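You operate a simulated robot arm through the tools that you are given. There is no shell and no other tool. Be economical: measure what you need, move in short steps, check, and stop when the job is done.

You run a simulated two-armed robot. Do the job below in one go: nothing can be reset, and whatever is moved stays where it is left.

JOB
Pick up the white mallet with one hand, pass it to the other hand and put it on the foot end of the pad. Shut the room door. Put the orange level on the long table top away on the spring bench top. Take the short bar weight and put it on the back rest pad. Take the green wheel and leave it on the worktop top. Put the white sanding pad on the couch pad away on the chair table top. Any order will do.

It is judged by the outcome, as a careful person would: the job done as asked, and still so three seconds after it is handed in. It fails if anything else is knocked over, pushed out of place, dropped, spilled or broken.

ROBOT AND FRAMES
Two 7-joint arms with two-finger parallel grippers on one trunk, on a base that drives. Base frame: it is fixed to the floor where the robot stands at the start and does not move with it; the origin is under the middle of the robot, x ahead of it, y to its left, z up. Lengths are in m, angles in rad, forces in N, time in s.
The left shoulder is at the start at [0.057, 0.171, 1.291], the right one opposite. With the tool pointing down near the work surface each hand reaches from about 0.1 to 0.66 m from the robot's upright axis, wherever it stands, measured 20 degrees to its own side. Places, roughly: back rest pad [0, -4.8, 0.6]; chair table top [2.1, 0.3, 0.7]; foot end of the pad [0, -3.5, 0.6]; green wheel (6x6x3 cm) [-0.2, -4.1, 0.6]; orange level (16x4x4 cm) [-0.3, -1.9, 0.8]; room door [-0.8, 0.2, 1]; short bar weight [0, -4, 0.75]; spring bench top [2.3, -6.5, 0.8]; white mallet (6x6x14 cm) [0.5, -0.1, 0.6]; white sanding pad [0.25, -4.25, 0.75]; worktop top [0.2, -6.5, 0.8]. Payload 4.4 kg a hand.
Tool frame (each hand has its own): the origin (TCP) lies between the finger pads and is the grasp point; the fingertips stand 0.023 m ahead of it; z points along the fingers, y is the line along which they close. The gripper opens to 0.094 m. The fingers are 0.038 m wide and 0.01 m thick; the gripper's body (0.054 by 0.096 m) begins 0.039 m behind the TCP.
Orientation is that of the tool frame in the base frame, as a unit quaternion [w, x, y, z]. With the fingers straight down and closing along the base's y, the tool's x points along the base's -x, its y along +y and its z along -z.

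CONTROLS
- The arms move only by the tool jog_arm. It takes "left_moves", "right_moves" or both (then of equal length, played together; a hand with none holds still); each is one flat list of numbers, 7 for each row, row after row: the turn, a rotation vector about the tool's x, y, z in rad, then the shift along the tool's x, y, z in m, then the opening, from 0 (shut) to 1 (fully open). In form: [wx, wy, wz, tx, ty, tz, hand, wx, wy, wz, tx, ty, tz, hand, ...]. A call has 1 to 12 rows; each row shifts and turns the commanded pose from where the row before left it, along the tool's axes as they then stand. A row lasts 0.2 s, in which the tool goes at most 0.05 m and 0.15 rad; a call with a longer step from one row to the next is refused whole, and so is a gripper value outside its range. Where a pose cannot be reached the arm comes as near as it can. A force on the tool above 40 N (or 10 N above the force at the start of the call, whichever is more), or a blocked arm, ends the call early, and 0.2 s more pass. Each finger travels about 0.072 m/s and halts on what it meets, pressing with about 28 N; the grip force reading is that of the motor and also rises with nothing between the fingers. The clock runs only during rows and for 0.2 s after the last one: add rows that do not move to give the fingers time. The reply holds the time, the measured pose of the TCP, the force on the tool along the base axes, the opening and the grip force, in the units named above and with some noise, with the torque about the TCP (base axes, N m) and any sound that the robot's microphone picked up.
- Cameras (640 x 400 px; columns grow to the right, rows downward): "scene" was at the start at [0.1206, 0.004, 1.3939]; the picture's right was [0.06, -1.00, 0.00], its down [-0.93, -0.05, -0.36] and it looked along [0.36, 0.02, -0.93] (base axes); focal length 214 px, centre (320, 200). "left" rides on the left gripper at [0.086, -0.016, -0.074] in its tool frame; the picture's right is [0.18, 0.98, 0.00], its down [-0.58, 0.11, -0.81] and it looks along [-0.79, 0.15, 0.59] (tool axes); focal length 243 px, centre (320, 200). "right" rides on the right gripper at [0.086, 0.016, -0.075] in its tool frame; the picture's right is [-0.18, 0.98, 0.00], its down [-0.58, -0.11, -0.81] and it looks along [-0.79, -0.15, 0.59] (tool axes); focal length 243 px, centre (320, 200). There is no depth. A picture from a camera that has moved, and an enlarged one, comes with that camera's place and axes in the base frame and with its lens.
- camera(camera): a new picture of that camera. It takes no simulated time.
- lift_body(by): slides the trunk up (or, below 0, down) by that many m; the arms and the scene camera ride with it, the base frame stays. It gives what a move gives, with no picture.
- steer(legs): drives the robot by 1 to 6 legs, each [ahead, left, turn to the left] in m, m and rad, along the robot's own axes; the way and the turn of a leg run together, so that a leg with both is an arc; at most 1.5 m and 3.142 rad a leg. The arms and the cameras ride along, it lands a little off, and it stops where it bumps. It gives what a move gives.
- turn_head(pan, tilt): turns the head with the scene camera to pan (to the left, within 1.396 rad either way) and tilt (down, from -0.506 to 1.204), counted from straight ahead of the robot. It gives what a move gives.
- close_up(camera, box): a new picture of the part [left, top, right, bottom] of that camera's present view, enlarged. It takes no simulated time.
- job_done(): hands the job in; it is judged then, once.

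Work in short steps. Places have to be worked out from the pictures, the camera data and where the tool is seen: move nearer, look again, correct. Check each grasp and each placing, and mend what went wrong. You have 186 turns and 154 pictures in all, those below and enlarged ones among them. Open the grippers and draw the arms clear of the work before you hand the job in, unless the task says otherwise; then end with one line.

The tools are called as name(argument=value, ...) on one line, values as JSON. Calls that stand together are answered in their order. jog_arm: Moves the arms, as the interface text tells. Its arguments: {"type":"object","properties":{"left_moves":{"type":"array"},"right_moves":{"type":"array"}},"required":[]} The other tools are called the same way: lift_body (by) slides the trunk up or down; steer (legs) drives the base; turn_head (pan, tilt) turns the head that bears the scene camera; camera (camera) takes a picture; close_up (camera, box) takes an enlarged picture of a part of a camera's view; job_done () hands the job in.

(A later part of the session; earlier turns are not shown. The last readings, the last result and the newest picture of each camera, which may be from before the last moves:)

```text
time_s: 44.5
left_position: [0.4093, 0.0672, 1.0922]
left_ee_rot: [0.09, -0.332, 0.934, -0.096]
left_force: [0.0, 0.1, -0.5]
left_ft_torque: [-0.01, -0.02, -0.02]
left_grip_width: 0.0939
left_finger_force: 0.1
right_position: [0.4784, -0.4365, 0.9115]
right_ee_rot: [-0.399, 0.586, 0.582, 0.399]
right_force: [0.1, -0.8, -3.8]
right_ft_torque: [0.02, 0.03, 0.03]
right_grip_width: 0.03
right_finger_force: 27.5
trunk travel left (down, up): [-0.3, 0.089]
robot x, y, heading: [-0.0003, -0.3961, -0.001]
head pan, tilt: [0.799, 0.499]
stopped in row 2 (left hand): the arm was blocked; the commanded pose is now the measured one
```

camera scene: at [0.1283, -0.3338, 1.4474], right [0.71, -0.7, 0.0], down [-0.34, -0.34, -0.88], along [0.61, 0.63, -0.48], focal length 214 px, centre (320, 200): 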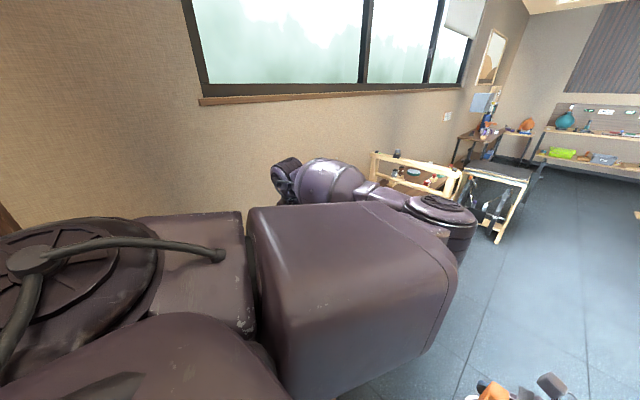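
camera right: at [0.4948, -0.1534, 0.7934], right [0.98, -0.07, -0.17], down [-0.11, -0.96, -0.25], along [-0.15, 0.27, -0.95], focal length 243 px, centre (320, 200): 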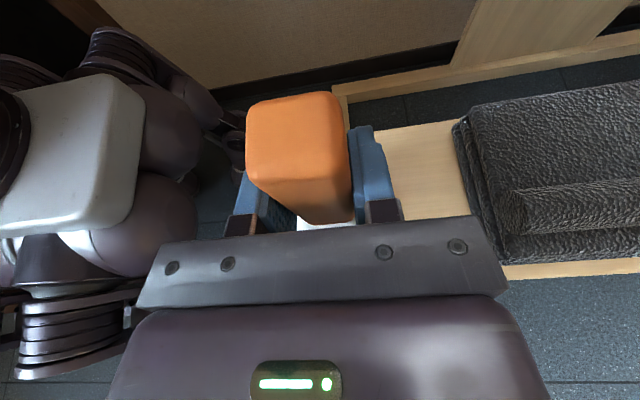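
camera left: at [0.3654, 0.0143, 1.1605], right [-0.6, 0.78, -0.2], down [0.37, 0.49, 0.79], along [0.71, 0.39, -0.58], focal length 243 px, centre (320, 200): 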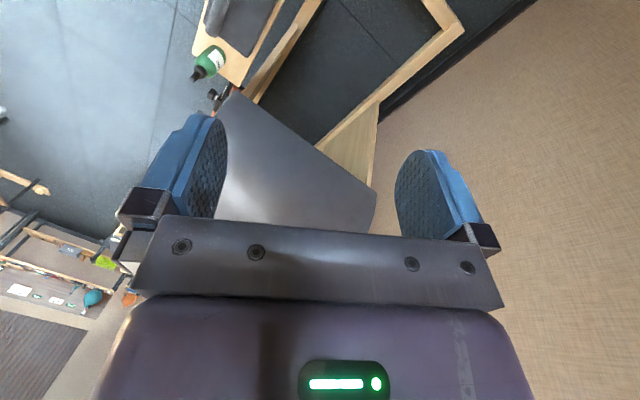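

Blocked again; I first undo the yaw back to plain nominal orientation and retreat toward where it moved freely.

jog_arm(left_moves=[-0.039, 0.037, 0.136, 0, 0, -0.02, 1, -0.039, 0.037, 0.136, 0, 0, -0.02, 1, -0.039, 0.037, 0.136, 0, 0, -0.02, 1, -0.039, 0.037, 0.136, 0, 0, -0.02, 1, -0.039, 0.037, 0.136, 0, 0, -0.02, 1, 0, 0, 0, 0.04, 0, 0, 1, 0, 0, 0, 0.04, 0, 0, 1])

camera(camera="scene")

```text
time_s: 46.1
left_position: [0.3163, 0.0743, 1.1887]
left_ee_rot: [-0.001, 0.004, 1.0, -0.001]
left_force: [0.9, -0.6, 0.9]
left_ft_torque: [-0.02, -0.03, -0.02]
left_grip_width: 0.0938
left_finger_force: 0.1
right_position: [0.4808, -0.4349, 0.9113]
right_ee_rot: [-0.398, 0.587, 0.581, 0.401]
right_force: [-0.1, 0.3, -3.9]
right_ft_torque: [-0.03, -0.04, 0.0]
right_grip_width: 0.0299
right_finger_force: 27.8
trunk travel left (down, up): [-0.3, 0.089]
robot x, y, heading: [-0.0007, -0.3963, 0.002]
head pan, tilt: [0.799, 0.499]
```

```text
127 pictures are left
camera scene: at [0.1277, -0.3335, 1.4475], right [0.72, -0.7, 0.0], down [-0.33, -0.34, -0.88], along [0.61, 0.63, -0.48], focal length 214 px, centre (320, 200)
```

scene: 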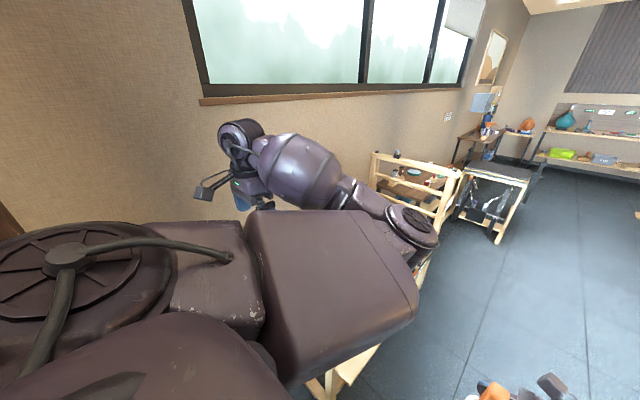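

The elbow stands forward and inward. I turn the robot toward the open floor to have room to re-pose the left arm.

steer(legs=[[0, 0, -0.7], [0.25, 0, 0]])

turn_head(pan=0.0, tilt=0.5)

camera(camera="scene")

```text
time_s: 49.8
left_position: [0.7377, -0.3973, 1.1897]
left_ee_rot: [-0.002, 0.342, 0.94, -0.001]
left_force: [0.2, -0.8, -0.6]
left_ft_torque: [0.01, 0.02, 0.02]
left_grip_width: 0.0939
left_finger_force: 0.1
right_position: [0.5359, -0.8926, 0.9107]
right_ee_rot: [-0.241, 0.748, 0.348, 0.512]
right_force: [-0.2, -0.3, -3.6]
right_ft_torque: [0.02, -0.02, 0.0]
right_grip_width: 0.0299
right_finger_force: 28.0
trunk travel left (down, up): [-0.3, 0.089]
robot x, y, heading: [0.191, -0.5585, -0.695]
head pan, tilt: [0.799, 0.499]
```

```text
time_s: 50.9
left_position: [0.7364, -0.3974, 1.1897]
left_ee_rot: [-0.002, 0.342, 0.94, -0.001]
left_force: [0.0, 0.3, -0.8]
left_ft_torque: [-0.01, 0.0, 0.04]
left_grip_width: 0.094
left_finger_force: 0.0
right_position: [0.5363, -0.8932, 0.9109]
right_ee_rot: [-0.239, 0.749, 0.347, 0.511]
right_force: [0.0, -0.3, -3.3]
right_ft_torque: [0.0, 0.04, 0.02]
right_grip_width: 0.0298
right_finger_force: 28.1
trunk travel left (down, up): [-0.3, 0.089]
robot x, y, heading: [0.1862, -0.5572, -0.698]
head pan, tilt: [0.0, 0.499]
```

```text
126 pictures are left
camera scene: at [0.3095, -0.658, 1.4474], right [-0.64, -0.77, 0.0], down [-0.37, 0.31, -0.88], along [0.67, -0.56, -0.48], focal length 214 px, centre (320, 200)
```

scene: 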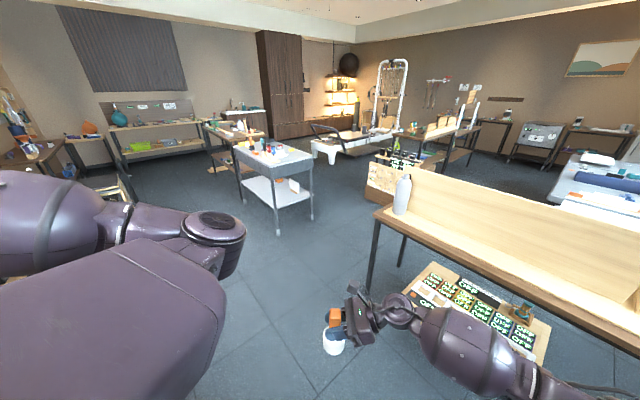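

Open space ahead. I stretch the left arm forward and down in nominal orientation.

jog_arm(left_moves=[0, 0, 0, -0.04, 0, 0.025, 1, 0, 0, 0, -0.04, 0, 0.025, 1, 0, 0, 0, -0.04, 0, 0.025, 1, 0, 0, 0, -0.04, 0, 0.025, 1, 0, 0, 0, -0.04, 0, 0.025, 1, 0, 0, 0, -0.04, 0, 0.025, 1, 0, 0, 0, 0, -0.04, 0.025, 1, 0, 0, 0, 0, -0.04, 0.025, 1, 0, 0, 0, 0, -0.04, 0.025, 1])

camera(camera="scene")

```text
time_s: 52.1
left_position: [0.9009, -0.4563, 1.1115]
left_ee_rot: [0.036, 0.283, 0.958, 0.009]
left_force: [-0.3, -0.6, 0.4]
left_ft_torque: [0.03, -0.02, 0.01]
left_grip_width: 0.0939
left_finger_force: 0.0
right_position: [0.5354, -0.8922, 0.9109]
right_ee_rot: [-0.24, 0.749, 0.348, 0.511]
right_force: [-0.2, 0.5, -3.7]
right_ft_torque: [-0.01, 0.01, -0.03]
right_grip_width: 0.0299
right_finger_force: 27.5
trunk travel left (down, up): [-0.3, 0.089]
robot x, y, heading: [0.1876, -0.5615, -0.698]
head pan, tilt: [0.0, 0.499]
stopped in row 5 (left hand): the arm was blocked; the commanded pose is now the measured one
```

```text
125 pictures are left
camera scene: at [0.309, -0.6589, 1.4474], right [-0.64, -0.77, 0.0], down [-0.37, 0.31, -0.88], along [0.67, -0.56, -0.48], focal length 214 px, centre (320, 200)
```

scene: 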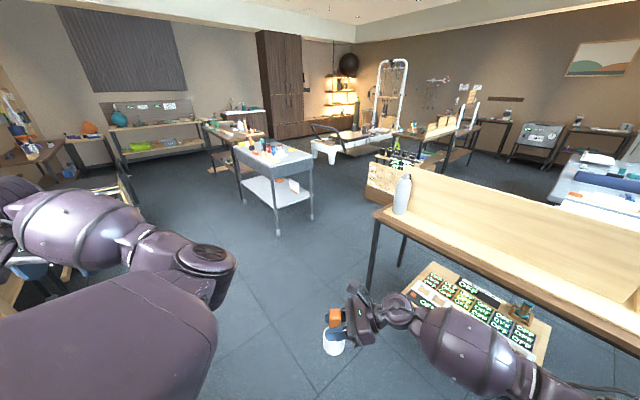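

Blocked going forward. I try instead straight down with the left hand out to the side, which should drop the elbow.

jog_arm(left_moves=[-0.03, 0.07, 0.06, 0.04, 0, 0, 1, -0.02, 0.0, 0.06, 0.04, 0, 0, 1, 0, 0, 0, 0.03, 0, 0.03, 1, 0, 0, 0, 0, 0, 0.045, 1, 0, 0, 0, 0, 0, 0.045, 1, 0, 0, 0, 0, 0, 0.045, 1, 0, 0, 0, 0, 0, 0.045, 1, 0, 0, 0, 0, 0, 0.045, 1, 0, 0, 0, 0, 0, 0.045, 1])

camera(camera="scene")

```text
time_s: 53.3
left_position: [0.8324, -0.3228, 1.0447]
left_ee_rot: [0.045, 0.276, 0.957, 0.07]
left_force: [-0.4, 0.7, -0.3]
left_ft_torque: [-0.03, -0.01, 0.01]
left_grip_width: 0.0939
left_finger_force: 0.1
right_position: [0.5353, -0.8908, 0.91]
right_ee_rot: [-0.24, 0.749, 0.348, 0.51]
right_force: [-0.1, -0.3, -4.5]
right_ft_torque: [0.02, -0.02, 0.01]
right_grip_width: 0.0297
right_finger_force: 28.0
trunk travel left (down, up): [-0.3, 0.089]
robot x, y, heading: [0.1875, -0.5587, -0.696]
head pan, tilt: [0.0, 0.499]
stopped in row 5 (left hand): the arm was blocked; the commanded pose is now the measured one
```

```text
124 pictures are left
camera scene: at [0.3092, -0.6579, 1.4475], right [-0.64, -0.77, 0.0], down [-0.37, 0.31, -0.88], along [0.67, -0.56, -0.48], focal length 214 px, centre (320, 200)
```

scene: 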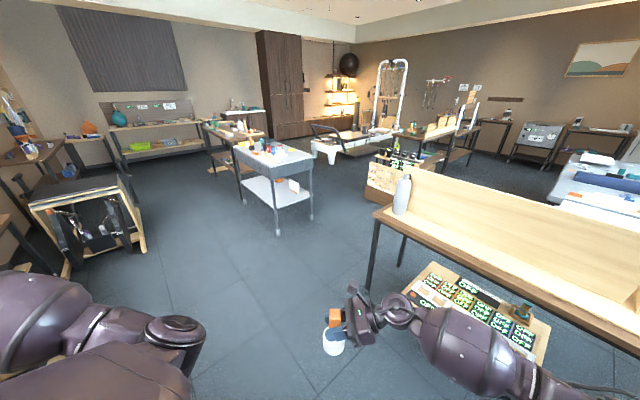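

Elbow is lowering. I check what's around the left hand.

camera(camera="left")

turn_head(pan=0.9, tilt=0.8)

camera(camera="scene")

```text
123 pictures are left
camera left: at [0.7426, -0.2976, 1.112], right [0.36, 0.92, 0.15], down [0.45, -0.31, 0.84], along [0.82, -0.24, -0.52], focal length 243 px, centre (320, 200)
```

left: 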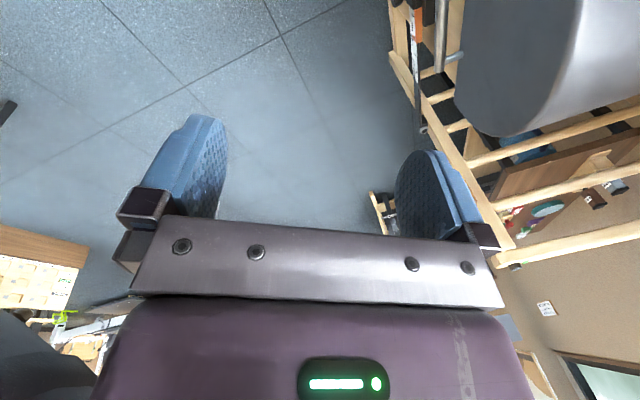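

```text
time_s: 54.5
left_position: [0.8317, -0.323, 1.0443]
left_ee_rot: [0.045, 0.277, 0.957, 0.068]
left_force: [0.1, 0.1, 0.1]
left_ft_torque: [0.01, 0.01, 0.02]
left_grip_width: 0.0938
left_finger_force: 0.0
right_position: [0.5347, -0.8928, 0.9116]
right_ee_rot: [-0.24, 0.749, 0.348, 0.511]
right_force: [-0.4, 0.1, -2.9]
right_ft_torque: [0.01, -0.03, 0.03]
right_grip_width: 0.0303
right_finger_force: 27.9
trunk travel left (down, up): [-0.3, 0.089]
robot x, y, heading: [0.1887, -0.5601, -0.696]
head pan, tilt: [0.901, 0.799]
```

```text
122 pictures are left
camera scene: at [0.3183, -0.5838, 1.4215], right [0.2, -0.98, 0.0], down [-0.7, -0.15, -0.7], along [0.68, 0.14, -0.72], focal length 214 px, centre (320, 200)
```

scene: 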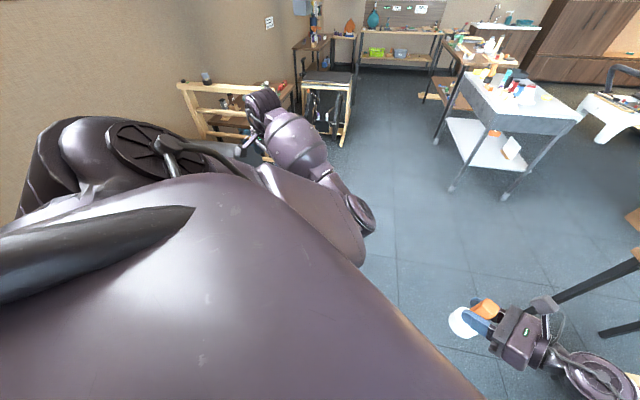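

I try bringing the left hand inward in nominal orientation, backing slightly.

jog_arm(left_moves=[-0.06, 0.03, 0.1, 0.02, -0.02, -0.02, 1, -0.06, 0.06, 0.0, 0, -0.04, -0.01, 1, 0, 0, 0, 0, -0.045, 0, 1, 0, 0, 0, 0, -0.045, 0, 1, 0, 0, 0, 0, -0.045, 0, 1, 0, 0, 0, 0, -0.045, 0, 1, 0, 0, 0, 0, -0.045, 0, 1, 0, 0, 0, 0, -0.045, 0, 1, 0, 0, 0, 0, -0.045, 0, 1])

camera(camera="scene")

```text
time_s: 55.1
left_position: [0.7477, -0.2706, 1.0471]
left_ee_rot: [-0.001, 0.186, 0.977, 0.103]
left_force: [0.3, 0.1, -0.2]
left_ft_torque: [0.04, 0.02, -0.01]
left_grip_width: 0.094
left_finger_force: 0.0
right_position: [0.5339, -0.8932, 0.911]
right_ee_rot: [-0.241, 0.749, 0.348, 0.51]
right_force: [0.7, -1.5, -4.0]
right_ft_torque: [0.01, -0.01, 0.0]
right_grip_width: 0.03
right_finger_force: 28.1
trunk travel left (down, up): [-0.3, 0.089]
robot x, y, heading: [0.1933, -0.559, -0.696]
head pan, tilt: [0.901, 0.799]
stopped in row 3 (left hand): the arm was blocked; the commanded pose is now the measured one
```

```text
121 pictures are left
camera scene: at [0.3185, -0.5837, 1.4215], right [0.2, -0.98, 0.0], down [-0.7, -0.15, -0.7], along [0.68, 0.14, -0.72], focal length 214 px, centre (320, 200)
```

scene: 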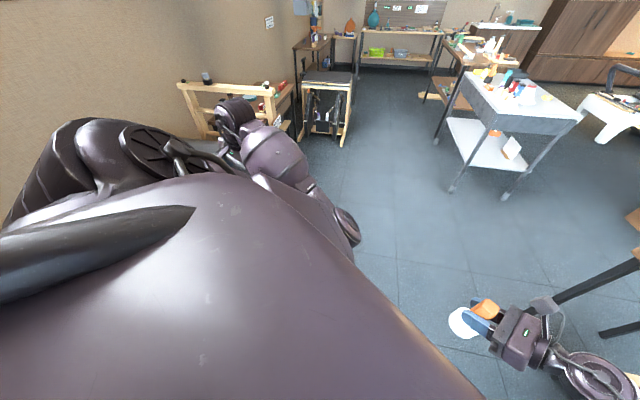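

The left arm is in an awkward elbow-in branch. I turn the robot so its left side faces open floor, to unfold that arm sideways.

steer(legs=[[0, 0, -0.85]])

jog_arm(left_moves=[-0.12, 0, 0, 0, 0.02, -0.02, 1, -0.12, 0, 0, 0, 0.02, -0.02, 1, -0.12, 0, 0, 0, 0.01, -0.03, 1, -0.12, 0, 0, 0, 0.0, -0.02, 1, -0.12, 0, 0, 0, 0, 0, 1, -0.12, 0, 0, 0, 0, 0, 1, -0.12, 0, 0, 0, 0, 0, 1])

camera(camera="scene")

```text
time_s: 57.7
left_position: [0.7777, -0.7791, 1.0474]
left_ee_rot: [0.042, 0.567, 0.817, 0.096]
left_force: [0.0, -0.1, -0.7]
left_ft_torque: [0.03, 0.01, 0.01]
left_grip_width: 0.0938
left_finger_force: 0.0
right_position: [0.1734, -1.0388, 0.9098]
right_ee_rot: [-0.012, 0.826, 0.014, 0.564]
right_force: [-0.1, -0.3, -3.3]
right_ft_torque: [0.02, 0.0, 0.02]
right_grip_width: 0.0301
right_finger_force: 27.9
trunk travel left (down, up): [-0.3, 0.089]
robot x, y, heading: [0.1927, -0.5569, -1.531]
head pan, tilt: [0.901, 0.799]
```

```text
time_s: 59.0
left_position: [0.8118, -0.7082, 1.1361]
left_ee_rot: [0.172, 0.449, 0.807, 0.342]
left_force: [0.8, -0.4, 0.2]
left_ft_torque: [0.02, -0.03, 0.03]
left_grip_width: 0.0938
left_finger_force: 0.1
right_position: [0.1735, -1.0389, 0.9107]
right_ee_rot: [-0.012, 0.826, 0.014, 0.564]
right_force: [0.7, 0.4, -3.6]
right_ft_torque: [0.0, -0.02, 0.0]
right_grip_width: 0.0299
right_finger_force: 28.1
trunk travel left (down, up): [-0.3, 0.089]
robot x, y, heading: [0.1933, -0.5582, -1.532]
head pan, tilt: [0.901, 0.799]
stopped in row 6 (left hand): the arm was blocked; the commanded pose is now the measured one
```

```text
120 pictures are left
camera scene: at [0.2564, -0.6714, 1.4215], right [-0.59, -0.81, 0.0], down [-0.58, 0.42, -0.7], along [0.56, -0.41, -0.72], focal length 214 px, centre (320, 200)
```

scene: 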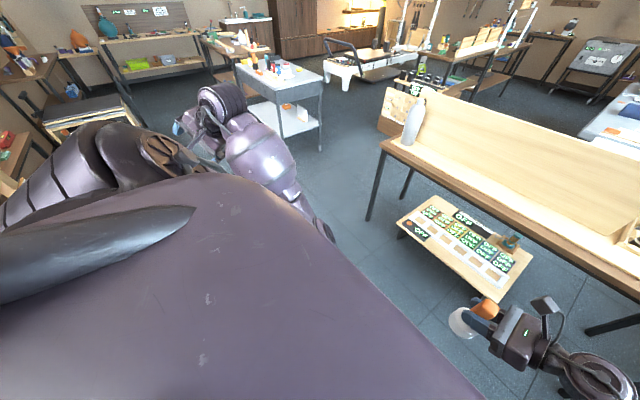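

I extend the left arm outward to the side (base +x), keeping its orientation.

jog_arm(left_moves=[0, 0, 0, -0.0245, 0.0185, 0.035, 1, 0, 0, 0, -0.0245, 0.0185, 0.035, 1, 0, 0, 0, -0.0245, 0.0185, 0.035, 1, 0, 0, 0, -0.0245, 0.0185, 0.035, 1, 0, 0, 0, -0.0245, 0.0185, 0.035, 1])

camera(camera="scene")

```text
time_s: 60.2
left_position: [1.0369, -0.7121, 1.0693]
left_ee_rot: [0.172, 0.453, 0.805, 0.342]
left_force: [0.8, -0.1, -0.4]
left_ft_torque: [-0.03, -0.03, 0.01]
left_grip_width: 0.0941
left_finger_force: 0.0
right_position: [0.1738, -1.0391, 0.9104]
right_ee_rot: [-0.012, 0.825, 0.014, 0.565]
right_force: [0.6, -0.1, -2.6]
right_ft_torque: [0.01, 0.03, 0.01]
right_grip_width: 0.03
right_finger_force: 27.8
trunk travel left (down, up): [-0.3, 0.089]
robot x, y, heading: [0.1903, -0.5572, -1.529]
head pan, tilt: [0.901, 0.799]
```

```text
119 pictures are left
camera scene: at [0.2576, -0.671, 1.4215], right [-0.59, -0.81, 0.0], down [-0.58, 0.42, -0.7], along [0.56, -0.41, -0.72], focal length 214 px, centre (320, 200)
```

scene: 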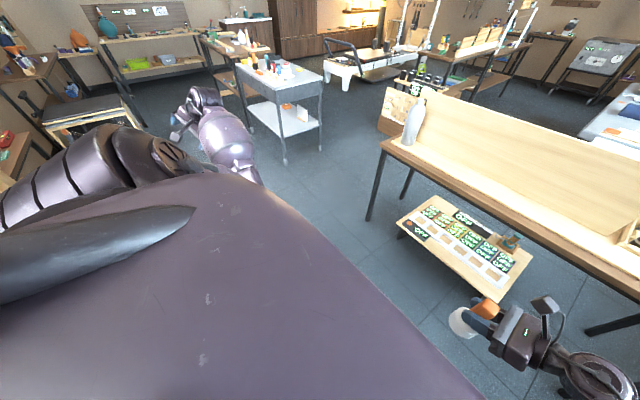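

Arm extended. Now I sweep it forward and lower while keeping it extended.

jog_arm(left_moves=[0, 0, 0, -0.0138, -0.0388, -0.0193, 1, 0, 0, 0, -0.0138, -0.0388, -0.0193, 1, 0, 0, 0, -0.0138, -0.0388, -0.0193, 1, 0, 0, 0, -0.0138, -0.0388, -0.0193, 1, 0, 0, 0, -0.0138, -0.0388, -0.0193, 1, 0, 0, 0, -0.0138, -0.0388, -0.0193, 1, 0.127, -0.04, 0.08, 0, 0, 0, 1, 0.127, -0.04, 0.08, 0, 0, 0, 1, 0.127, -0.04, 0.08, 0, 0, 0, 1, 0.127, -0.04, 0.08, 0, 0, 0, 1, 0.127, -0.04, 0.08, 0, 0, 0, 1, 0.127, -0.04, 0.08, 0, 0, 0, 1])

camera(camera="scene")

```text
refused: row 7 steps farther than a row can; nothing moved
```

```text
118 pictures are left
camera scene: at [0.2576, -0.671, 1.4215], right [-0.59, -0.81, 0.0], down [-0.58, 0.42, -0.7], along [0.56, -0.41, -0.72], focal length 214 px, centre (320, 200)
```

scene: 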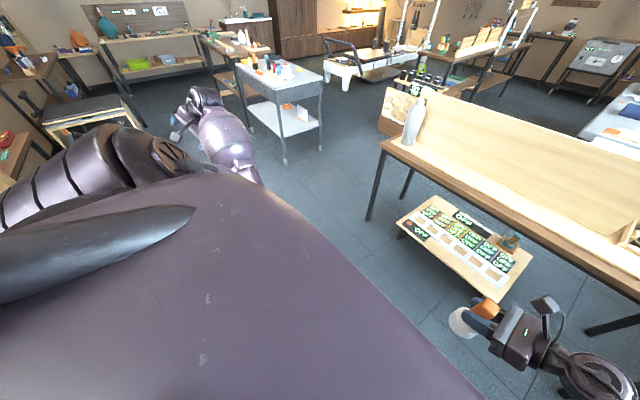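

The rotation rows were slightly too large; I resend with smaller ones.

jog_arm(left_moves=[0, 0, 0, -0.0138, -0.0388, -0.0193, 1, 0, 0, 0, -0.0138, -0.0388, -0.0193, 1, 0, 0, 0, -0.0138, -0.0388, -0.0193, 1, 0, 0, 0, -0.0138, -0.0388, -0.0193, 1, 0, 0, 0, -0.0138, -0.0388, -0.0193, 1, 0, 0, 0, -0.0138, -0.0388, -0.0193, 1, 0.11, -0.034, 0.069, 0, 0, 0, 1, 0.11, -0.034, 0.069, 0, 0, 0, 1, 0.11, -0.034, 0.069, 0, 0, 0, 1, 0.11, -0.034, 0.069, 0, 0, 0, 1, 0.11, -0.034, 0.069, 0, 0, 0, 1, 0.11, -0.034, 0.069, 0, 0, 0, 1])

camera(camera="scene")

```text
time_s: 62.8
left_position: [0.8672, -0.9104, 0.9846]
left_ee_rot: [0.023, 0.67, 0.741, 0.045]
left_force: [0.3, -1.0, 0.4]
left_ft_torque: [0.02, 0.02, -0.01]
left_grip_width: 0.0941
left_finger_force: 0.1
right_position: [0.1724, -1.0398, 0.9109]
right_ee_rot: [-0.013, 0.825, 0.015, 0.565]
right_force: [-0.7, -0.1, -4.1]
right_ft_torque: [-0.04, -0.01, 0.03]
right_grip_width: 0.0298
right_finger_force: 28.0
trunk travel left (down, up): [-0.3, 0.089]
robot x, y, heading: [0.1912, -0.5571, -1.531]
head pan, tilt: [0.901, 0.799]
```

```text
117 pictures are left
camera scene: at [0.2559, -0.6722, 1.4214], right [-0.59, -0.81, 0.0], down [-0.58, 0.42, -0.7], along [0.56, -0.41, -0.72], focal length 214 px, centre (320, 200)
```

scene: 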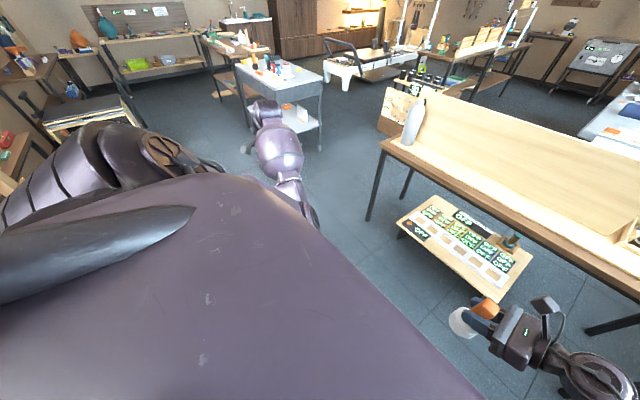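

Good: no block. Continue inward, forward and down.

jog_arm(left_moves=[0, 0, 0, -0.018, -0.038, 0.024, 1, 0, 0, 0, -0.018, -0.038, 0.024, 1, 0, 0, 0, -0.018, -0.038, 0.024, 1, 0, 0, 0, -0.018, -0.038, 0.024, 1, 0, 0, 0, -0.018, -0.038, 0.024, 1, 0, 0, 0, -0.018, -0.038, 0.024, 1])

camera(camera="scene")

```text
time_s: 64.2
left_position: [0.6657, -1.0369, 0.8156]
left_ee_rot: [0.024, 0.668, 0.742, 0.045]
left_force: [0.1, 0.8, -0.5]
left_ft_torque: [-0.02, -0.02, -0.01]
left_grip_width: 0.0939
left_finger_force: 0.0
right_position: [0.1724, -1.0388, 0.9106]
right_ee_rot: [-0.012, 0.825, 0.014, 0.564]
right_force: [0.3, 0.5, -3.7]
right_ft_torque: [-0.03, -0.04, 0.01]
right_grip_width: 0.03
right_finger_force: 28.1
trunk travel left (down, up): [-0.3, 0.089]
robot x, y, heading: [0.1896, -0.5564, -1.529]
head pan, tilt: [0.901, 0.799]
```

```text
116 pictures are left
camera scene: at [0.2561, -0.6717, 1.4214], right [-0.59, -0.81, 0.0], down [-0.58, 0.42, -0.7], along [0.56, -0.41, -0.72], focal length 214 px, centre (320, 200)
```

scene: 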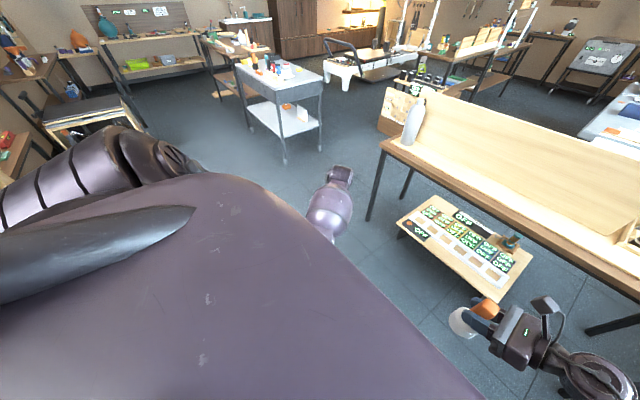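

Now I yaw the left hand by -90° to the mirror orientation of the right hand.

jog_arm(left_moves=[0, 0, -0.145, 0, 0, 0, 1, 0, 0, -0.145, 0, 0, 0, 1, 0, 0, -0.145, 0, 0, 0, 1, 0, 0, -0.145, 0, 0, 0, 1, 0, 0, -0.145, 0, 0, 0, 1, 0, 0, -0.145, 0, 0, 0, 1, 0, 0, -0.145, 0, 0, 0, 1, 0, 0, -0.145, 0, 0, 0, 1, 0, 0, -0.145, 0, 0, 0, 1, 0, 0, -0.145, 0, 0, 0, 1, 0, 0, -0.12, 0, 0, 0, 1])

```text
time_s: 66.8
left_position: [0.7402, -1.0129, 0.8377]
left_ee_rot: [0.118, -0.063, 0.991, 0.031]
left_force: [0.4, 0.2, -0.8]
left_ft_torque: [0.01, -0.01, -0.01]
left_grip_width: 0.0939
left_finger_force: 0.1
right_position: [0.1732, -1.04, 0.9103]
right_ee_rot: [-0.013, 0.826, 0.014, 0.564]
right_force: [0.4, -0.2, -3.3]
right_ft_torque: [0.02, 0.01, 0.0]
right_grip_width: 0.0301
right_finger_force: 28.1
trunk travel left (down, up): [-0.3, 0.089]
robot x, y, heading: [0.1902, -0.5586, -1.531]
head pan, tilt: [0.901, 0.799]
stopped in row 11 (left hand): the arm was blocked; the commanded pose is now the measured one
```

Nearly there. Now I tilt it to point right (robot frame), watching whether it follows.

jog_arm(left_moves=[0, 0.14, 0, 0, 0, 0, 1, 0, 0.14, 0, 0, 0, 0, 1, 0, 0.14, 0, 0, 0, 0, 1, 0, 0.14, 0, 0, 0, 0, 1, 0, 0.14, 0, 0, 0, 0, 1, 0, 0.14, 0, 0, 0, 0, 1])

camera(camera="scene")

```text
time_s: 68.2
left_position: [0.7388, -1.0132, 0.8369]
left_ee_rot: [-0.3, -0.067, 0.952, 0.002]
left_force: [0.1, 0.1, 0.0]
left_ft_torque: [-0.01, -0.01, 0.03]
left_grip_width: 0.094
left_finger_force: 0.0
right_position: [0.1742, -1.0393, 0.9101]
right_ee_rot: [-0.012, 0.826, 0.015, 0.564]
right_force: [-0.2, -0.7, -2.9]
right_ft_torque: [-0.03, -0.01, -0.02]
right_grip_width: 0.0298
right_finger_force: 28.3
trunk travel left (down, up): [-0.3, 0.089]
robot x, y, heading: [0.1902, -0.5578, -1.535]
head pan, tilt: [0.901, 0.799]
```

```text
115 pictures are left
camera scene: at [0.2571, -0.671, 1.4214], right [-0.59, -0.81, 0.0], down [-0.58, 0.42, -0.7], along [0.56, -0.41, -0.72], focal length 214 px, centre (320, 200)
```

scene: 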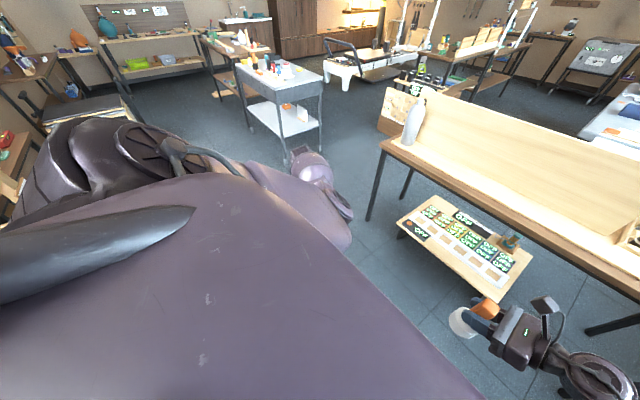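

Excellent, it follows: tilted about 0.6 rad the right way. I continue tilting to near horizontal.

jog_arm(left_moves=[0, 0.14, 0, 0, 0, 0, 1, 0, 0.14, 0, 0, 0, 0, 1, 0, 0.14, 0, 0, 0, 0, 1, 0, 0.14, 0, 0, 0, 0, 1, 0, 0.14, 0, 0, 0, 0, 1, 0, 0.14, 0, 0, 0, 0, 1])

turn_head(pan=0.5, tilt=0.8)

camera(camera="scene")

```text
time_s: 69.6
left_position: [0.7364, -1.0135, 0.8376]
left_ee_rot: [-0.605, -0.067, 0.793, -0.022]
left_force: [-0.6, 0.1, -0.4]
left_ft_torque: [-0.01, 0.0, -0.01]
left_grip_width: 0.0944
left_finger_force: 0.1
left hand out of reach, approached as far as the arm can: row 6
right_position: [0.1724, -1.04, 0.9095]
right_ee_rot: [-0.012, 0.825, 0.014, 0.564]
right_force: [-0.3, -0.3, -3.6]
right_ft_torque: [0.02, 0.03, 0.0]
right_grip_width: 0.0301
right_finger_force: 27.7
trunk travel left (down, up): [-0.3, 0.089]
robot x, y, heading: [0.1872, -0.5559, -1.535]
head pan, tilt: [0.901, 0.799]
```

```text
time_s: 70.5
left_position: [0.7385, -1.0132, 0.8373]
left_ee_rot: [-0.605, -0.066, 0.793, -0.021]
left_force: [0.1, -0.1, 0.1]
left_ft_torque: [0.01, -0.02, -0.01]
left_grip_width: 0.0939
left_finger_force: 0.1
right_position: [0.174, -1.0381, 0.91]
right_ee_rot: [-0.011, 0.825, 0.014, 0.564]
right_force: [0.3, 0.3, -3.2]
right_ft_torque: [-0.01, 0.05, -0.01]
right_grip_width: 0.0299
right_finger_force: 27.6
trunk travel left (down, up): [-0.3, 0.089]
robot x, y, heading: [0.1894, -0.5616, -1.53]
head pan, tilt: [0.499, 0.799]
```

```text
114 pictures are left
camera scene: at [0.2329, -0.6928, 1.4215], right [-0.86, -0.51, 0.0], down [-0.37, 0.62, -0.7], along [0.36, -0.6, -0.72], focal length 214 px, centre (320, 200)
```

scene: 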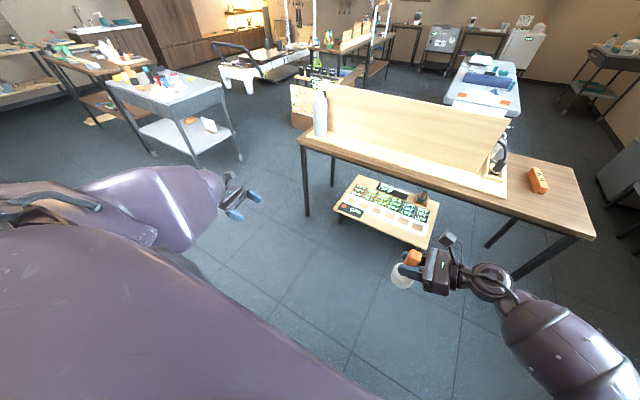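

Both hands now face each other. I shift the right hand 8 cm toward the left and bring the left hand to a pre-grasp about 12 cm from the handle top.

jog_arm(left_moves=[-0.076, -0.004, 0.021, 0, 0, 0, 1, 0, 0, 0, 0.0303, 0.0005, 0.0381, 1, 0, 0, 0, 0.0303, 0.0005, 0.0381, 1, 0, 0, 0, 0.0303, 0.0005, 0.0381, 1, 0, 0, 0, 0.0303, 0.0005, 0.0381, 1, 0, 0, 0, 0.0303, 0.0005, 0.0381, 1, 0, 0, 0, 0.0303, 0.0005, 0.0381, 1, 0, 0, 0, 0.0303, 0.0005, 0.0381, 1, 0, 0, 0, 0.0303, 0.0005, 0.0381, 1], right_moves=[0, 0, 0, 0.0145, 0, 0.0372, 0, 0, 0, 0, 0.0145, 0, 0.0372, 0, 0, 0, 0, 0, 0, 0, 0, 0, 0, 0, 0, 0, 0, 0, 0, 0, 0, 0, 0, 0, 0, 0, 0, 0, 0, 0, 0, 0, 0, 0, 0, 0, 0, 0, 0, 0, 0, 0, 0, 0, 0, 0, 0, 0, 0, 0, 0, 0, 0])

camera(camera="left")

turn_head(pan=0.1, tilt=0.8)

camera(camera="scene")

```text
time_s: 72.5
left_position: [0.49, -1.21, 0.8621]
left_ee_rot: [-0.605, -0.066, 0.793, -0.021]
left_force: [0.5, -0.2, 0.8]
left_ft_torque: [0.0, -0.04, -0.02]
left_grip_width: 0.094
left_finger_force: 0.0
left hand out of reach, approached as far as the arm can: row 1, 2, 3, 4, 5, 6, 7, 8, 9
right_position: [0.253, -1.0375, 0.9123]
right_ee_rot: [-0.013, 0.826, 0.015, 0.564]
right_force: [0.3, 0.3, -3.8]
right_ft_torque: [-0.02, 0.0, -0.01]
right_grip_width: 0.0299
right_finger_force: 28.5
trunk travel left (down, up): [-0.3, 0.089]
robot x, y, heading: [0.1932, -0.5598, -1.533]
head pan, tilt: [0.499, 0.799]
```

```text
113 pictures are left
camera left: at [0.5407, -1.2234, 0.9643], right [-0.18, 0.96, 0.22], down [0.91, 0.25, -0.34], along [-0.38, 0.14, -0.91], focal length 243 px, centre (320, 200)
```

left: 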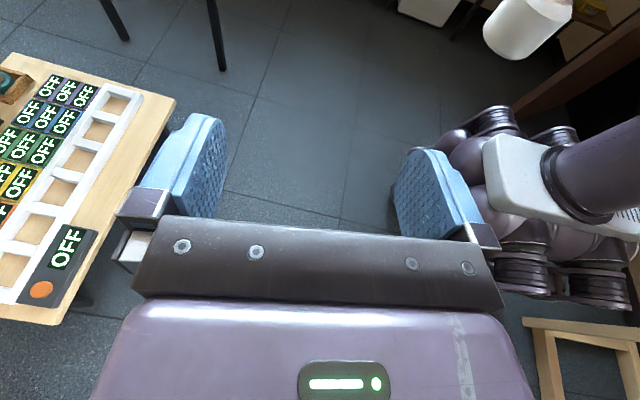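

```text
time_s: 73.3
left_position: [0.4918, -1.2087, 0.8629]
left_ee_rot: [-0.606, -0.066, 0.793, -0.021]
left_force: [-0.2, 0.1, -0.7]
left_ft_torque: [0.01, -0.02, -0.03]
left_grip_width: 0.094
left_finger_force: 0.0
right_position: [0.2541, -1.0378, 0.9124]
right_ee_rot: [-0.012, 0.826, 0.013, 0.563]
right_force: [-0.7, 0.8, -3.1]
right_ft_torque: [-0.03, -0.01, 0.0]
right_grip_width: 0.0301
right_finger_force: 27.9
trunk travel left (down, up): [-0.3, 0.089]
robot x, y, heading: [0.1935, -0.5586, -1.533]
head pan, tilt: [0.099, 0.799]
```

```text
112 pictures are left
camera scene: at [0.2026, -0.7036, 1.4215], right [-0.99, -0.14, 0.0], down [-0.1, 0.71, -0.7], along [0.1, -0.69, -0.72], focal length 214 px, centre (320, 200)
```

scene: 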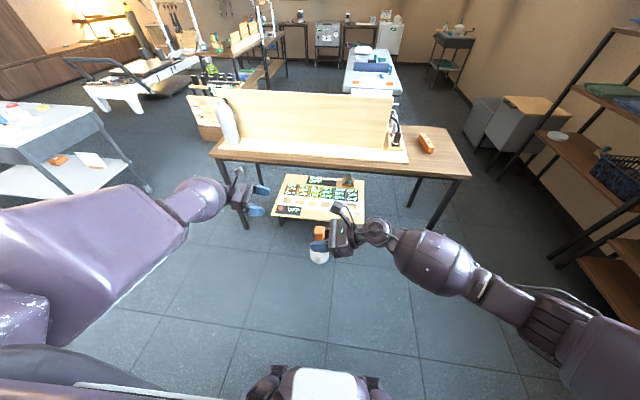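

Left can't come that far inward here. I back the left hand out toward where it was comfortable and will bring the mallet to it instead.

jog_arm(left_moves=[0, 0, 0, -0.006, 0.0345, -0.024, 1, 0, 0, 0, -0.006, 0.0345, -0.024, 1, 0, 0, 0, -0.006, 0.0345, -0.024, 1, 0, 0, 0, -0.006, 0.0345, -0.024, 1])

```text
time_s: 74.3
left_position: [0.6014, -1.1207, 0.8229]
left_ee_rot: [-0.607, -0.065, 0.792, -0.021]
left_force: [0.0, -0.1, -0.1]
left_ft_torque: [0.02, 0.01, 0.0]
left_grip_width: 0.0939
left_finger_force: 0.0
left hand out of reach, approached as far as the arm can: row 1, 2, 3, 4
right_position: [0.2546, -1.0375, 0.9125]
right_ee_rot: [-0.012, 0.825, 0.015, 0.564]
right_force: [-0.6, 0.3, -2.9]
right_ft_torque: [0.01, 0.0, -0.03]
right_grip_width: 0.0298
right_finger_force: 28.1
trunk travel left (down, up): [-0.3, 0.089]
robot x, y, heading: [0.1875, -0.5594, -1.532]
head pan, tilt: [0.099, 0.799]
```

I try drawing the left hand nearer to the body at this height.

jog_arm(left_moves=[0, -0.1, 0, 0, 0.04, 0, 1, 0, 0, 0, 0, 0.04, 0, 1, 0, 0, 0, 0, 0.04, 0, 1, 0, 0, 0, 0, 0.04, 0.0, 1])

```text
time_s: 75.3
left_position: [0.6361, -1.0388, 0.7519]
left_ee_rot: [-0.566, -0.066, 0.822, -0.018]
left_force: [-0.7, 0.0, 0.3]
left_ft_torque: [-0.05, 0.02, 0.05]
left_grip_width: 0.0943
left_finger_force: 0.0
left hand out of reach, approached as far as the arm can: row 1, 2, 3, 4
right_position: [0.2529, -1.0375, 0.9131]
right_ee_rot: [-0.012, 0.826, 0.015, 0.564]
right_force: [0.3, -0.6, -3.8]
right_ft_torque: [-0.02, -0.03, -0.03]
right_grip_width: 0.0299
right_finger_force: 27.7
trunk travel left (down, up): [-0.3, 0.089]
robot x, y, heading: [0.1918, -0.5594, -1.526]
head pan, tilt: [0.099, 0.799]
```

The reach stayed on a constant radius, so the arm went straight (singular) while tilting in place. I untilt it, move inward while vertical so the elbow bends, then tilt again.

jog_arm(left_moves=[0, -0.15, 0, 0, 0, 0, 1, 0, -0.15, 0, 0, 0, 0, 1, 0, -0.15, 0, 0, 0, 0, 1, 0, -0.15, 0, 0, 0, 0, 1, 0, -0.15, 0, 0, 0, 0, 1, 0, -0.15, 0, 0, 0, 0, 1, 0, -0.15, 0, 0, 0, 0, 1, 0, -0.15, 0, 0, 0, 0, 1, 0, 0, 0, 0.04, 0, -0.02, 1, 0, 0, 0, 0.04, 0, -0.02, 1, 0, 0, 0, 0.04, 0, -0.02, 1])

camera(camera="scene")

```text
time_s: 77.7
left_position: [0.5839, -1.1705, 0.7006]
left_ee_rot: [-0.002, -0.066, 0.998, 0.022]
left_force: [-0.3, -0.3, -0.4]
left_ft_torque: [-0.03, 0.04, 0.0]
left_grip_width: 0.0941
left_finger_force: 0.1
left hand out of reach, approached as far as the arm can: row 1, 2, 3, 4, 5, 6, 7, 8, 9, 10, 11
right_position: [0.2536, -1.0378, 0.913]
right_ee_rot: [-0.012, 0.825, 0.014, 0.564]
right_force: [0.2, -0.1, -3.6]
right_ft_torque: [0.01, -0.01, -0.01]
right_grip_width: 0.03
right_finger_force: 28.5
trunk travel left (down, up): [-0.3, 0.089]
robot x, y, heading: [0.1875, -0.563, -1.535]
head pan, tilt: [0.099, 0.799]
```

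```text
111 pictures are left
camera scene: at [0.2016, -0.7038, 1.4214], right [-0.99, -0.14, 0.0], down [-0.1, 0.71, -0.7], along [0.1, -0.69, -0.72], focal length 214 px, centre (320, 200)
```

scene: 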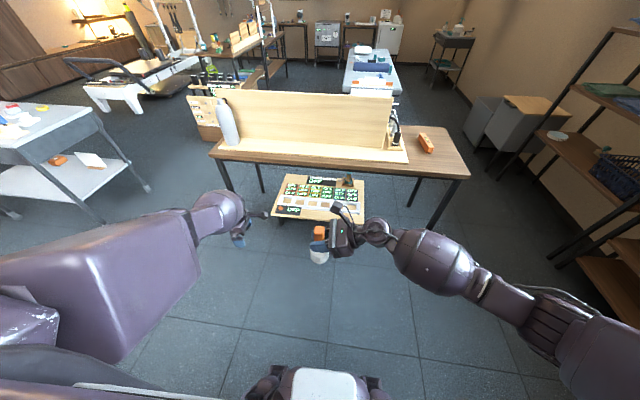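

Now draw the left hand back and up toward the body.

jog_arm(left_moves=[0, 0, 0, 0, 0.03, -0.035, 1, 0, 0, 0, 0, 0.03, -0.035, 1, 0, 0, 0, 0, 0.03, -0.035, 1, 0, 0, 0, 0, 0.03, -0.035, 1, 0, 0, 0, 0, 0.03, -0.035, 1])

```text
time_s: 78.7
left_position: [0.5338, -1.1736, 0.799]
left_ee_rot: [-0.142, -0.003, 0.989, -0.033]
left_force: [-1.2, -0.1, -0.3]
left_ft_torque: [0.0, -0.05, 0.0]
left_grip_width: 0.094
left_finger_force: 0.1
left hand out of reach, approached as far as the arm can: row 1
right_position: [0.2538, -1.0371, 0.913]
right_ee_rot: [-0.014, 0.825, 0.016, 0.565]
right_force: [-1.1, -0.4, -3.6]
right_ft_torque: [-0.01, 0.0, 0.01]
right_grip_width: 0.0297
right_finger_force: 28.0
trunk travel left (down, up): [-0.3, 0.089]
robot x, y, heading: [0.1897, -0.5592, -1.532]
head pan, tilt: [0.099, 0.799]
stopped in row 4 (left hand): the arm was blocked; the commanded pose is now the measured one
```

It broke free (reachable again). I continue in smaller steps.

jog_arm(left_moves=[0, 0, 0, 0, 0.015, -0.01, 1, 0, 0, 0, 0, 0.02, -0.015, 1, 0, 0, 0, 0, 0.025, -0.015, 1, 0, 0, 0, 0, 0.025, -0.015, 1, 0, 0, 0, 0.02, 0.025, 0, 1, 0, 0, 0, 0.03, 0.02, 0, 1])

camera(camera="scene")

```text
time_s: 79.3
left_position: [0.5814, -1.0946, 0.7986]
left_ee_rot: [-0.202, -0.111, 0.972, -0.042]
left_force: [-0.2, 1.1, 0.0]
left_ft_torque: [0.0, -0.02, 0.03]
left_grip_width: 0.0939
left_finger_force: 0.0
right_position: [0.2563, -1.0363, 0.9125]
right_ee_rot: [-0.014, 0.826, 0.016, 0.563]
right_force: [-0.3, -0.8, -4.6]
right_ft_torque: [-0.04, 0.0, 0.0]
right_grip_width: 0.0301
right_finger_force: 28.4
trunk travel left (down, up): [-0.3, 0.089]
robot x, y, heading: [0.1895, -0.5561, -1.526]
head pan, tilt: [0.099, 0.799]
stopped in row 3 (left hand): the arm was blocked; the commanded pose is now the measured one
```

```text
110 pictures are left
camera scene: at [0.2039, -0.7032, 1.4215], right [-0.99, -0.14, 0.0], down [-0.1, 0.71, -0.7], along [0.1, -0.69, -0.72], focal length 214 px, centre (320, 200)
```

scene: 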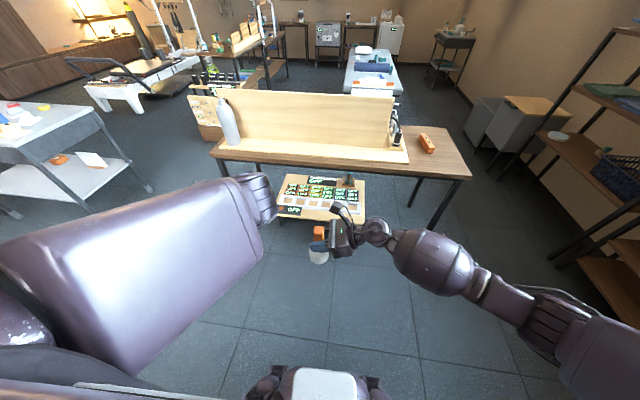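

The elbow falls back inward again. New plan: the left hand takes the handle from above with its natural outer yaw (camera outward), at a spot left of centre, and the right hand brings the mallet there pointing horizontally. First yaw the left hand around.

jog_arm(left_moves=[-0.0297, 0.006, 0.143, 0, 0, 0, 1, -0.0297, 0.006, 0.143, 0, 0, 0, 1, -0.0297, 0.006, 0.143, 0, 0, 0, 1, -0.0297, 0.006, 0.143, 0, 0, 0, 1, -0.0297, 0.006, 0.143, 0, 0, 0, 1, -0.0297, 0.006, 0.143, 0, 0, 0, 1, -0.0297, 0.006, 0.143, 0, 0, 0, 1, -0.0297, 0.006, 0.143, 0, 0, 0, 1, -0.0297, 0.006, 0.143, 0, 0, 0, 1, -0.0297, 0.006, 0.143, 0, 0, 0, 1, -0.0297, 0.006, 0.143, 0, 0, 0, 1, -0.0297, 0.006, 0.143, 0, 0, 0, 1])

jog_arm(left_moves=[-0.0297, 0.006, 0.143, 0, 0, 0, 1, -0.0297, 0.006, 0.143, 0, 0, 0, 1, -0.0297, 0.006, 0.143, 0, 0, 0, 1, -0.0297, 0.006, 0.143, 0, 0, 0, 1, -0.0297, 0.006, 0.143, 0, 0, 0, 1, -0.0297, 0.006, 0.143, 0, 0, 0, 1, -0.0297, 0.006, 0.143, 0, 0, 0, 1, -0.0297, 0.006, 0.143, 0, 0, 0, 1, -0.0297, 0.006, 0.143, 0, 0, 0, 1, -0.0297, 0.006, 0.143, 0, 0, 0, 1, -0.0297, 0.006, 0.143, 0, 0, 0, 1])

```text
time_s: 79.9
left_position: [0.5511, -1.0605, 0.7626]
left_ee_rot: [-0.287, -0.077, 0.954, -0.041]
left_force: [0.0, 0.2, 0.0]
left_ft_torque: [-0.01, -0.02, 0.0]
left_grip_width: 0.0942
left_finger_force: 0.1
right_position: [0.256, -1.0368, 0.9121]
right_ee_rot: [-0.013, 0.826, 0.016, 0.564]
right_force: [-1.0, 0.1, -2.8]
right_ft_torque: [0.01, 0.01, -0.02]
right_grip_width: 0.03
right_finger_force: 28.0
trunk travel left (down, up): [-0.3, 0.089]
robot x, y, heading: [0.193, -0.5583, -1.536]
head pan, tilt: [0.099, 0.799]
stopped in row 2 (left hand): the arm was blocked; the commanded pose is now the measured one
```

```text
time_s: 80.5
left_position: [0.529, -1.0424, 0.7452]
left_ee_rot: [-0.362, -0.046, 0.928, -0.079]
left_force: [0.9, 0.2, -1.1]
left_ft_torque: [-0.01, -0.02, -0.02]
left_grip_width: 0.0938
left_finger_force: 0.1
right_position: [0.2562, -1.0379, 0.9123]
right_ee_rot: [-0.014, 0.825, 0.016, 0.564]
right_force: [0.1, 0.5, -3.2]
right_ft_torque: [-0.01, 0.0, 0.01]
right_grip_width: 0.0298
right_finger_force: 28.5
trunk travel left (down, up): [-0.3, 0.089]
robot x, y, heading: [0.1929, -0.5552, -1.527]
head pan, tilt: [0.099, 0.799]
stopped in row 2 (left hand): the arm was blocked; the commanded pose is now the measured one
```

The arm seems to be drifting through a posture change each call. I hold still a few rows and look.

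jog_arm(left_moves=[0, 0, 0, 0, 0, 0, 1, 0, 0, 0, 0, 0, 0, 1, 0, 0, 0, 0, 0, 0, 1])

camera(camera="scene")

```text
time_s: 81.3
left_position: [0.5296, -1.0425, 0.7442]
left_ee_rot: [-0.363, -0.047, 0.927, -0.079]
left_force: [0.2, 1.3, 0.1]
left_ft_torque: [-0.02, 0.0, 0.0]
left_grip_width: 0.0938
left_finger_force: 0.1
right_position: [0.2557, -1.0382, 0.9134]
right_ee_rot: [-0.013, 0.826, 0.016, 0.563]
right_force: [0.1, -0.4, -2.6]
right_ft_torque: [0.0, -0.03, 0.0]
right_grip_width: 0.0302
right_finger_force: 27.7
trunk travel left (down, up): [-0.3, 0.089]
robot x, y, heading: [0.1937, -0.5608, -1.531]
head pan, tilt: [0.099, 0.799]
```

```text
109 pictures are left
camera scene: at [0.2033, -0.7035, 1.4215], right [-0.99, -0.14, 0.0], down [-0.1, 0.71, -0.7], along [0.1, -0.69, -0.72], focal length 214 px, centre (320, 200)
```

scene: 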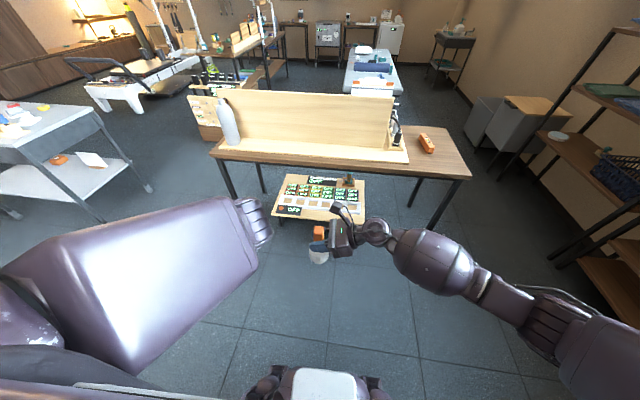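

It is now reachable in this pose, tilted 0.75 rad. I add tilt gradually here.

jog_arm(left_moves=[0, 0.1, 0, 0, 0, 0, 1, 0, 0.1, 0, 0, 0, 0, 1, 0, 0.1, 0, 0, 0, 0, 1, 0, 0.1, 0, 0, 0, 0, 1, 0, 0.1, 0, 0, 0, 0, 1])

```text
time_s: 82.5
left_position: [0.5143, -1.0467, 0.7468]
left_ee_rot: [-0.611, -0.053, 0.782, -0.114]
left_force: [-1.0, -1.4, -0.1]
left_ft_torque: [0.01, -0.02, 0.0]
left_grip_width: 0.094
left_finger_force: 0.1
right_position: [0.2567, -1.0363, 0.912]
right_ee_rot: [-0.013, 0.825, 0.016, 0.564]
right_force: [0.1, 0.6, -3.1]
right_ft_torque: [0.01, 0.04, 0.01]
right_grip_width: 0.03
right_finger_force: 27.4
trunk travel left (down, up): [-0.3, 0.089]
robot x, y, heading: [0.1889, -0.5624, -1.529]
head pan, tilt: [0.099, 0.799]
```

Now the left holds 1.3 rad tilt comfortably. I level/yaw-correct it, and lower the right hand to z≈0.72 to match.

jog_arm(left_moves=[-0.1, 0.012, -0.035, 0, 0, 0, 1, -0.1, 0.012, -0.035, 0, 0, 0, 1, 0, 0, 0, 0, 0, 0, 1, 0, 0, 0, 0, 0, 0, 1, 0, 0, 0, 0, 0, 0, 1], right_moves=[0, 0, 0, -0.0354, 0, 0.0138, 0, 0, 0, 0, -0.0354, 0, 0.0138, 0, 0, 0, 0, -0.0354, 0, 0.0138, 0, 0, 0, 0, -0.0354, 0, 0.0138, 0, 0, 0, 0, -0.0354, 0, 0.0138, 0])

camera(camera="left")

camera(camera="right")

```text
time_s: 82.8
left_position: [0.5099, -1.0449, 0.7445]
left_ee_rot: [-0.632, -0.064, 0.766, -0.1]
left_force: [-0.3, -0.1, -0.7]
left_ft_torque: [-0.01, -0.04, 0.03]
left_grip_width: 0.0941
left_finger_force: 0.2
right_position: [0.2553, -1.0373, 0.8873]
right_ee_rot: [-0.012, 0.825, 0.015, 0.565]
right_force: [0.2, -0.5, -3.4]
right_ft_torque: [0.02, 0.01, -0.01]
right_grip_width: 0.03
right_finger_force: 27.7
trunk travel left (down, up): [-0.3, 0.089]
robot x, y, heading: [0.192, -0.5606, -1.529]
head pan, tilt: [0.099, 0.799]
stopped in row 1 (left hand): the arm was blocked; the commanded pose is now the measured one
```

```text
108 pictures are left
camera left: at [0.5685, -1.0414, 0.8432], right [-0.25, 0.96, 0.11], down [0.86, 0.28, -0.43], along [-0.45, -0.02, -0.9], focal length 243 px, centre (320, 200)
```

left: 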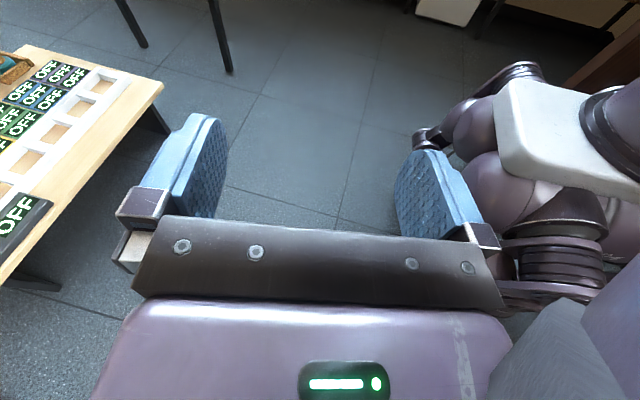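

```text
107 pictures are left
camera right: at [0.2188, -1.0539, 0.9963], right [-0.03, -0.98, -0.18], down [-0.97, 0.07, -0.25], along [0.26, 0.16, -0.95], focal length 243 px, centre (320, 200)
```

right: 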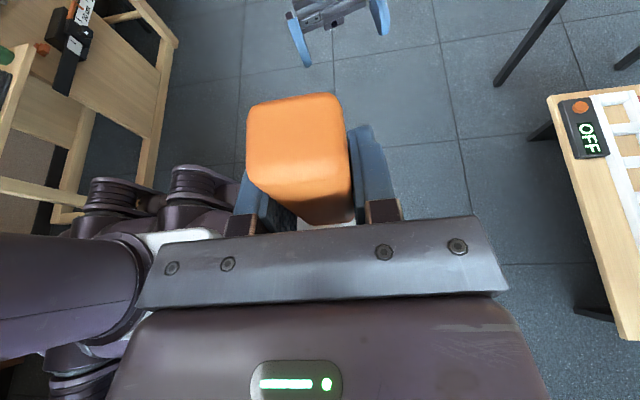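

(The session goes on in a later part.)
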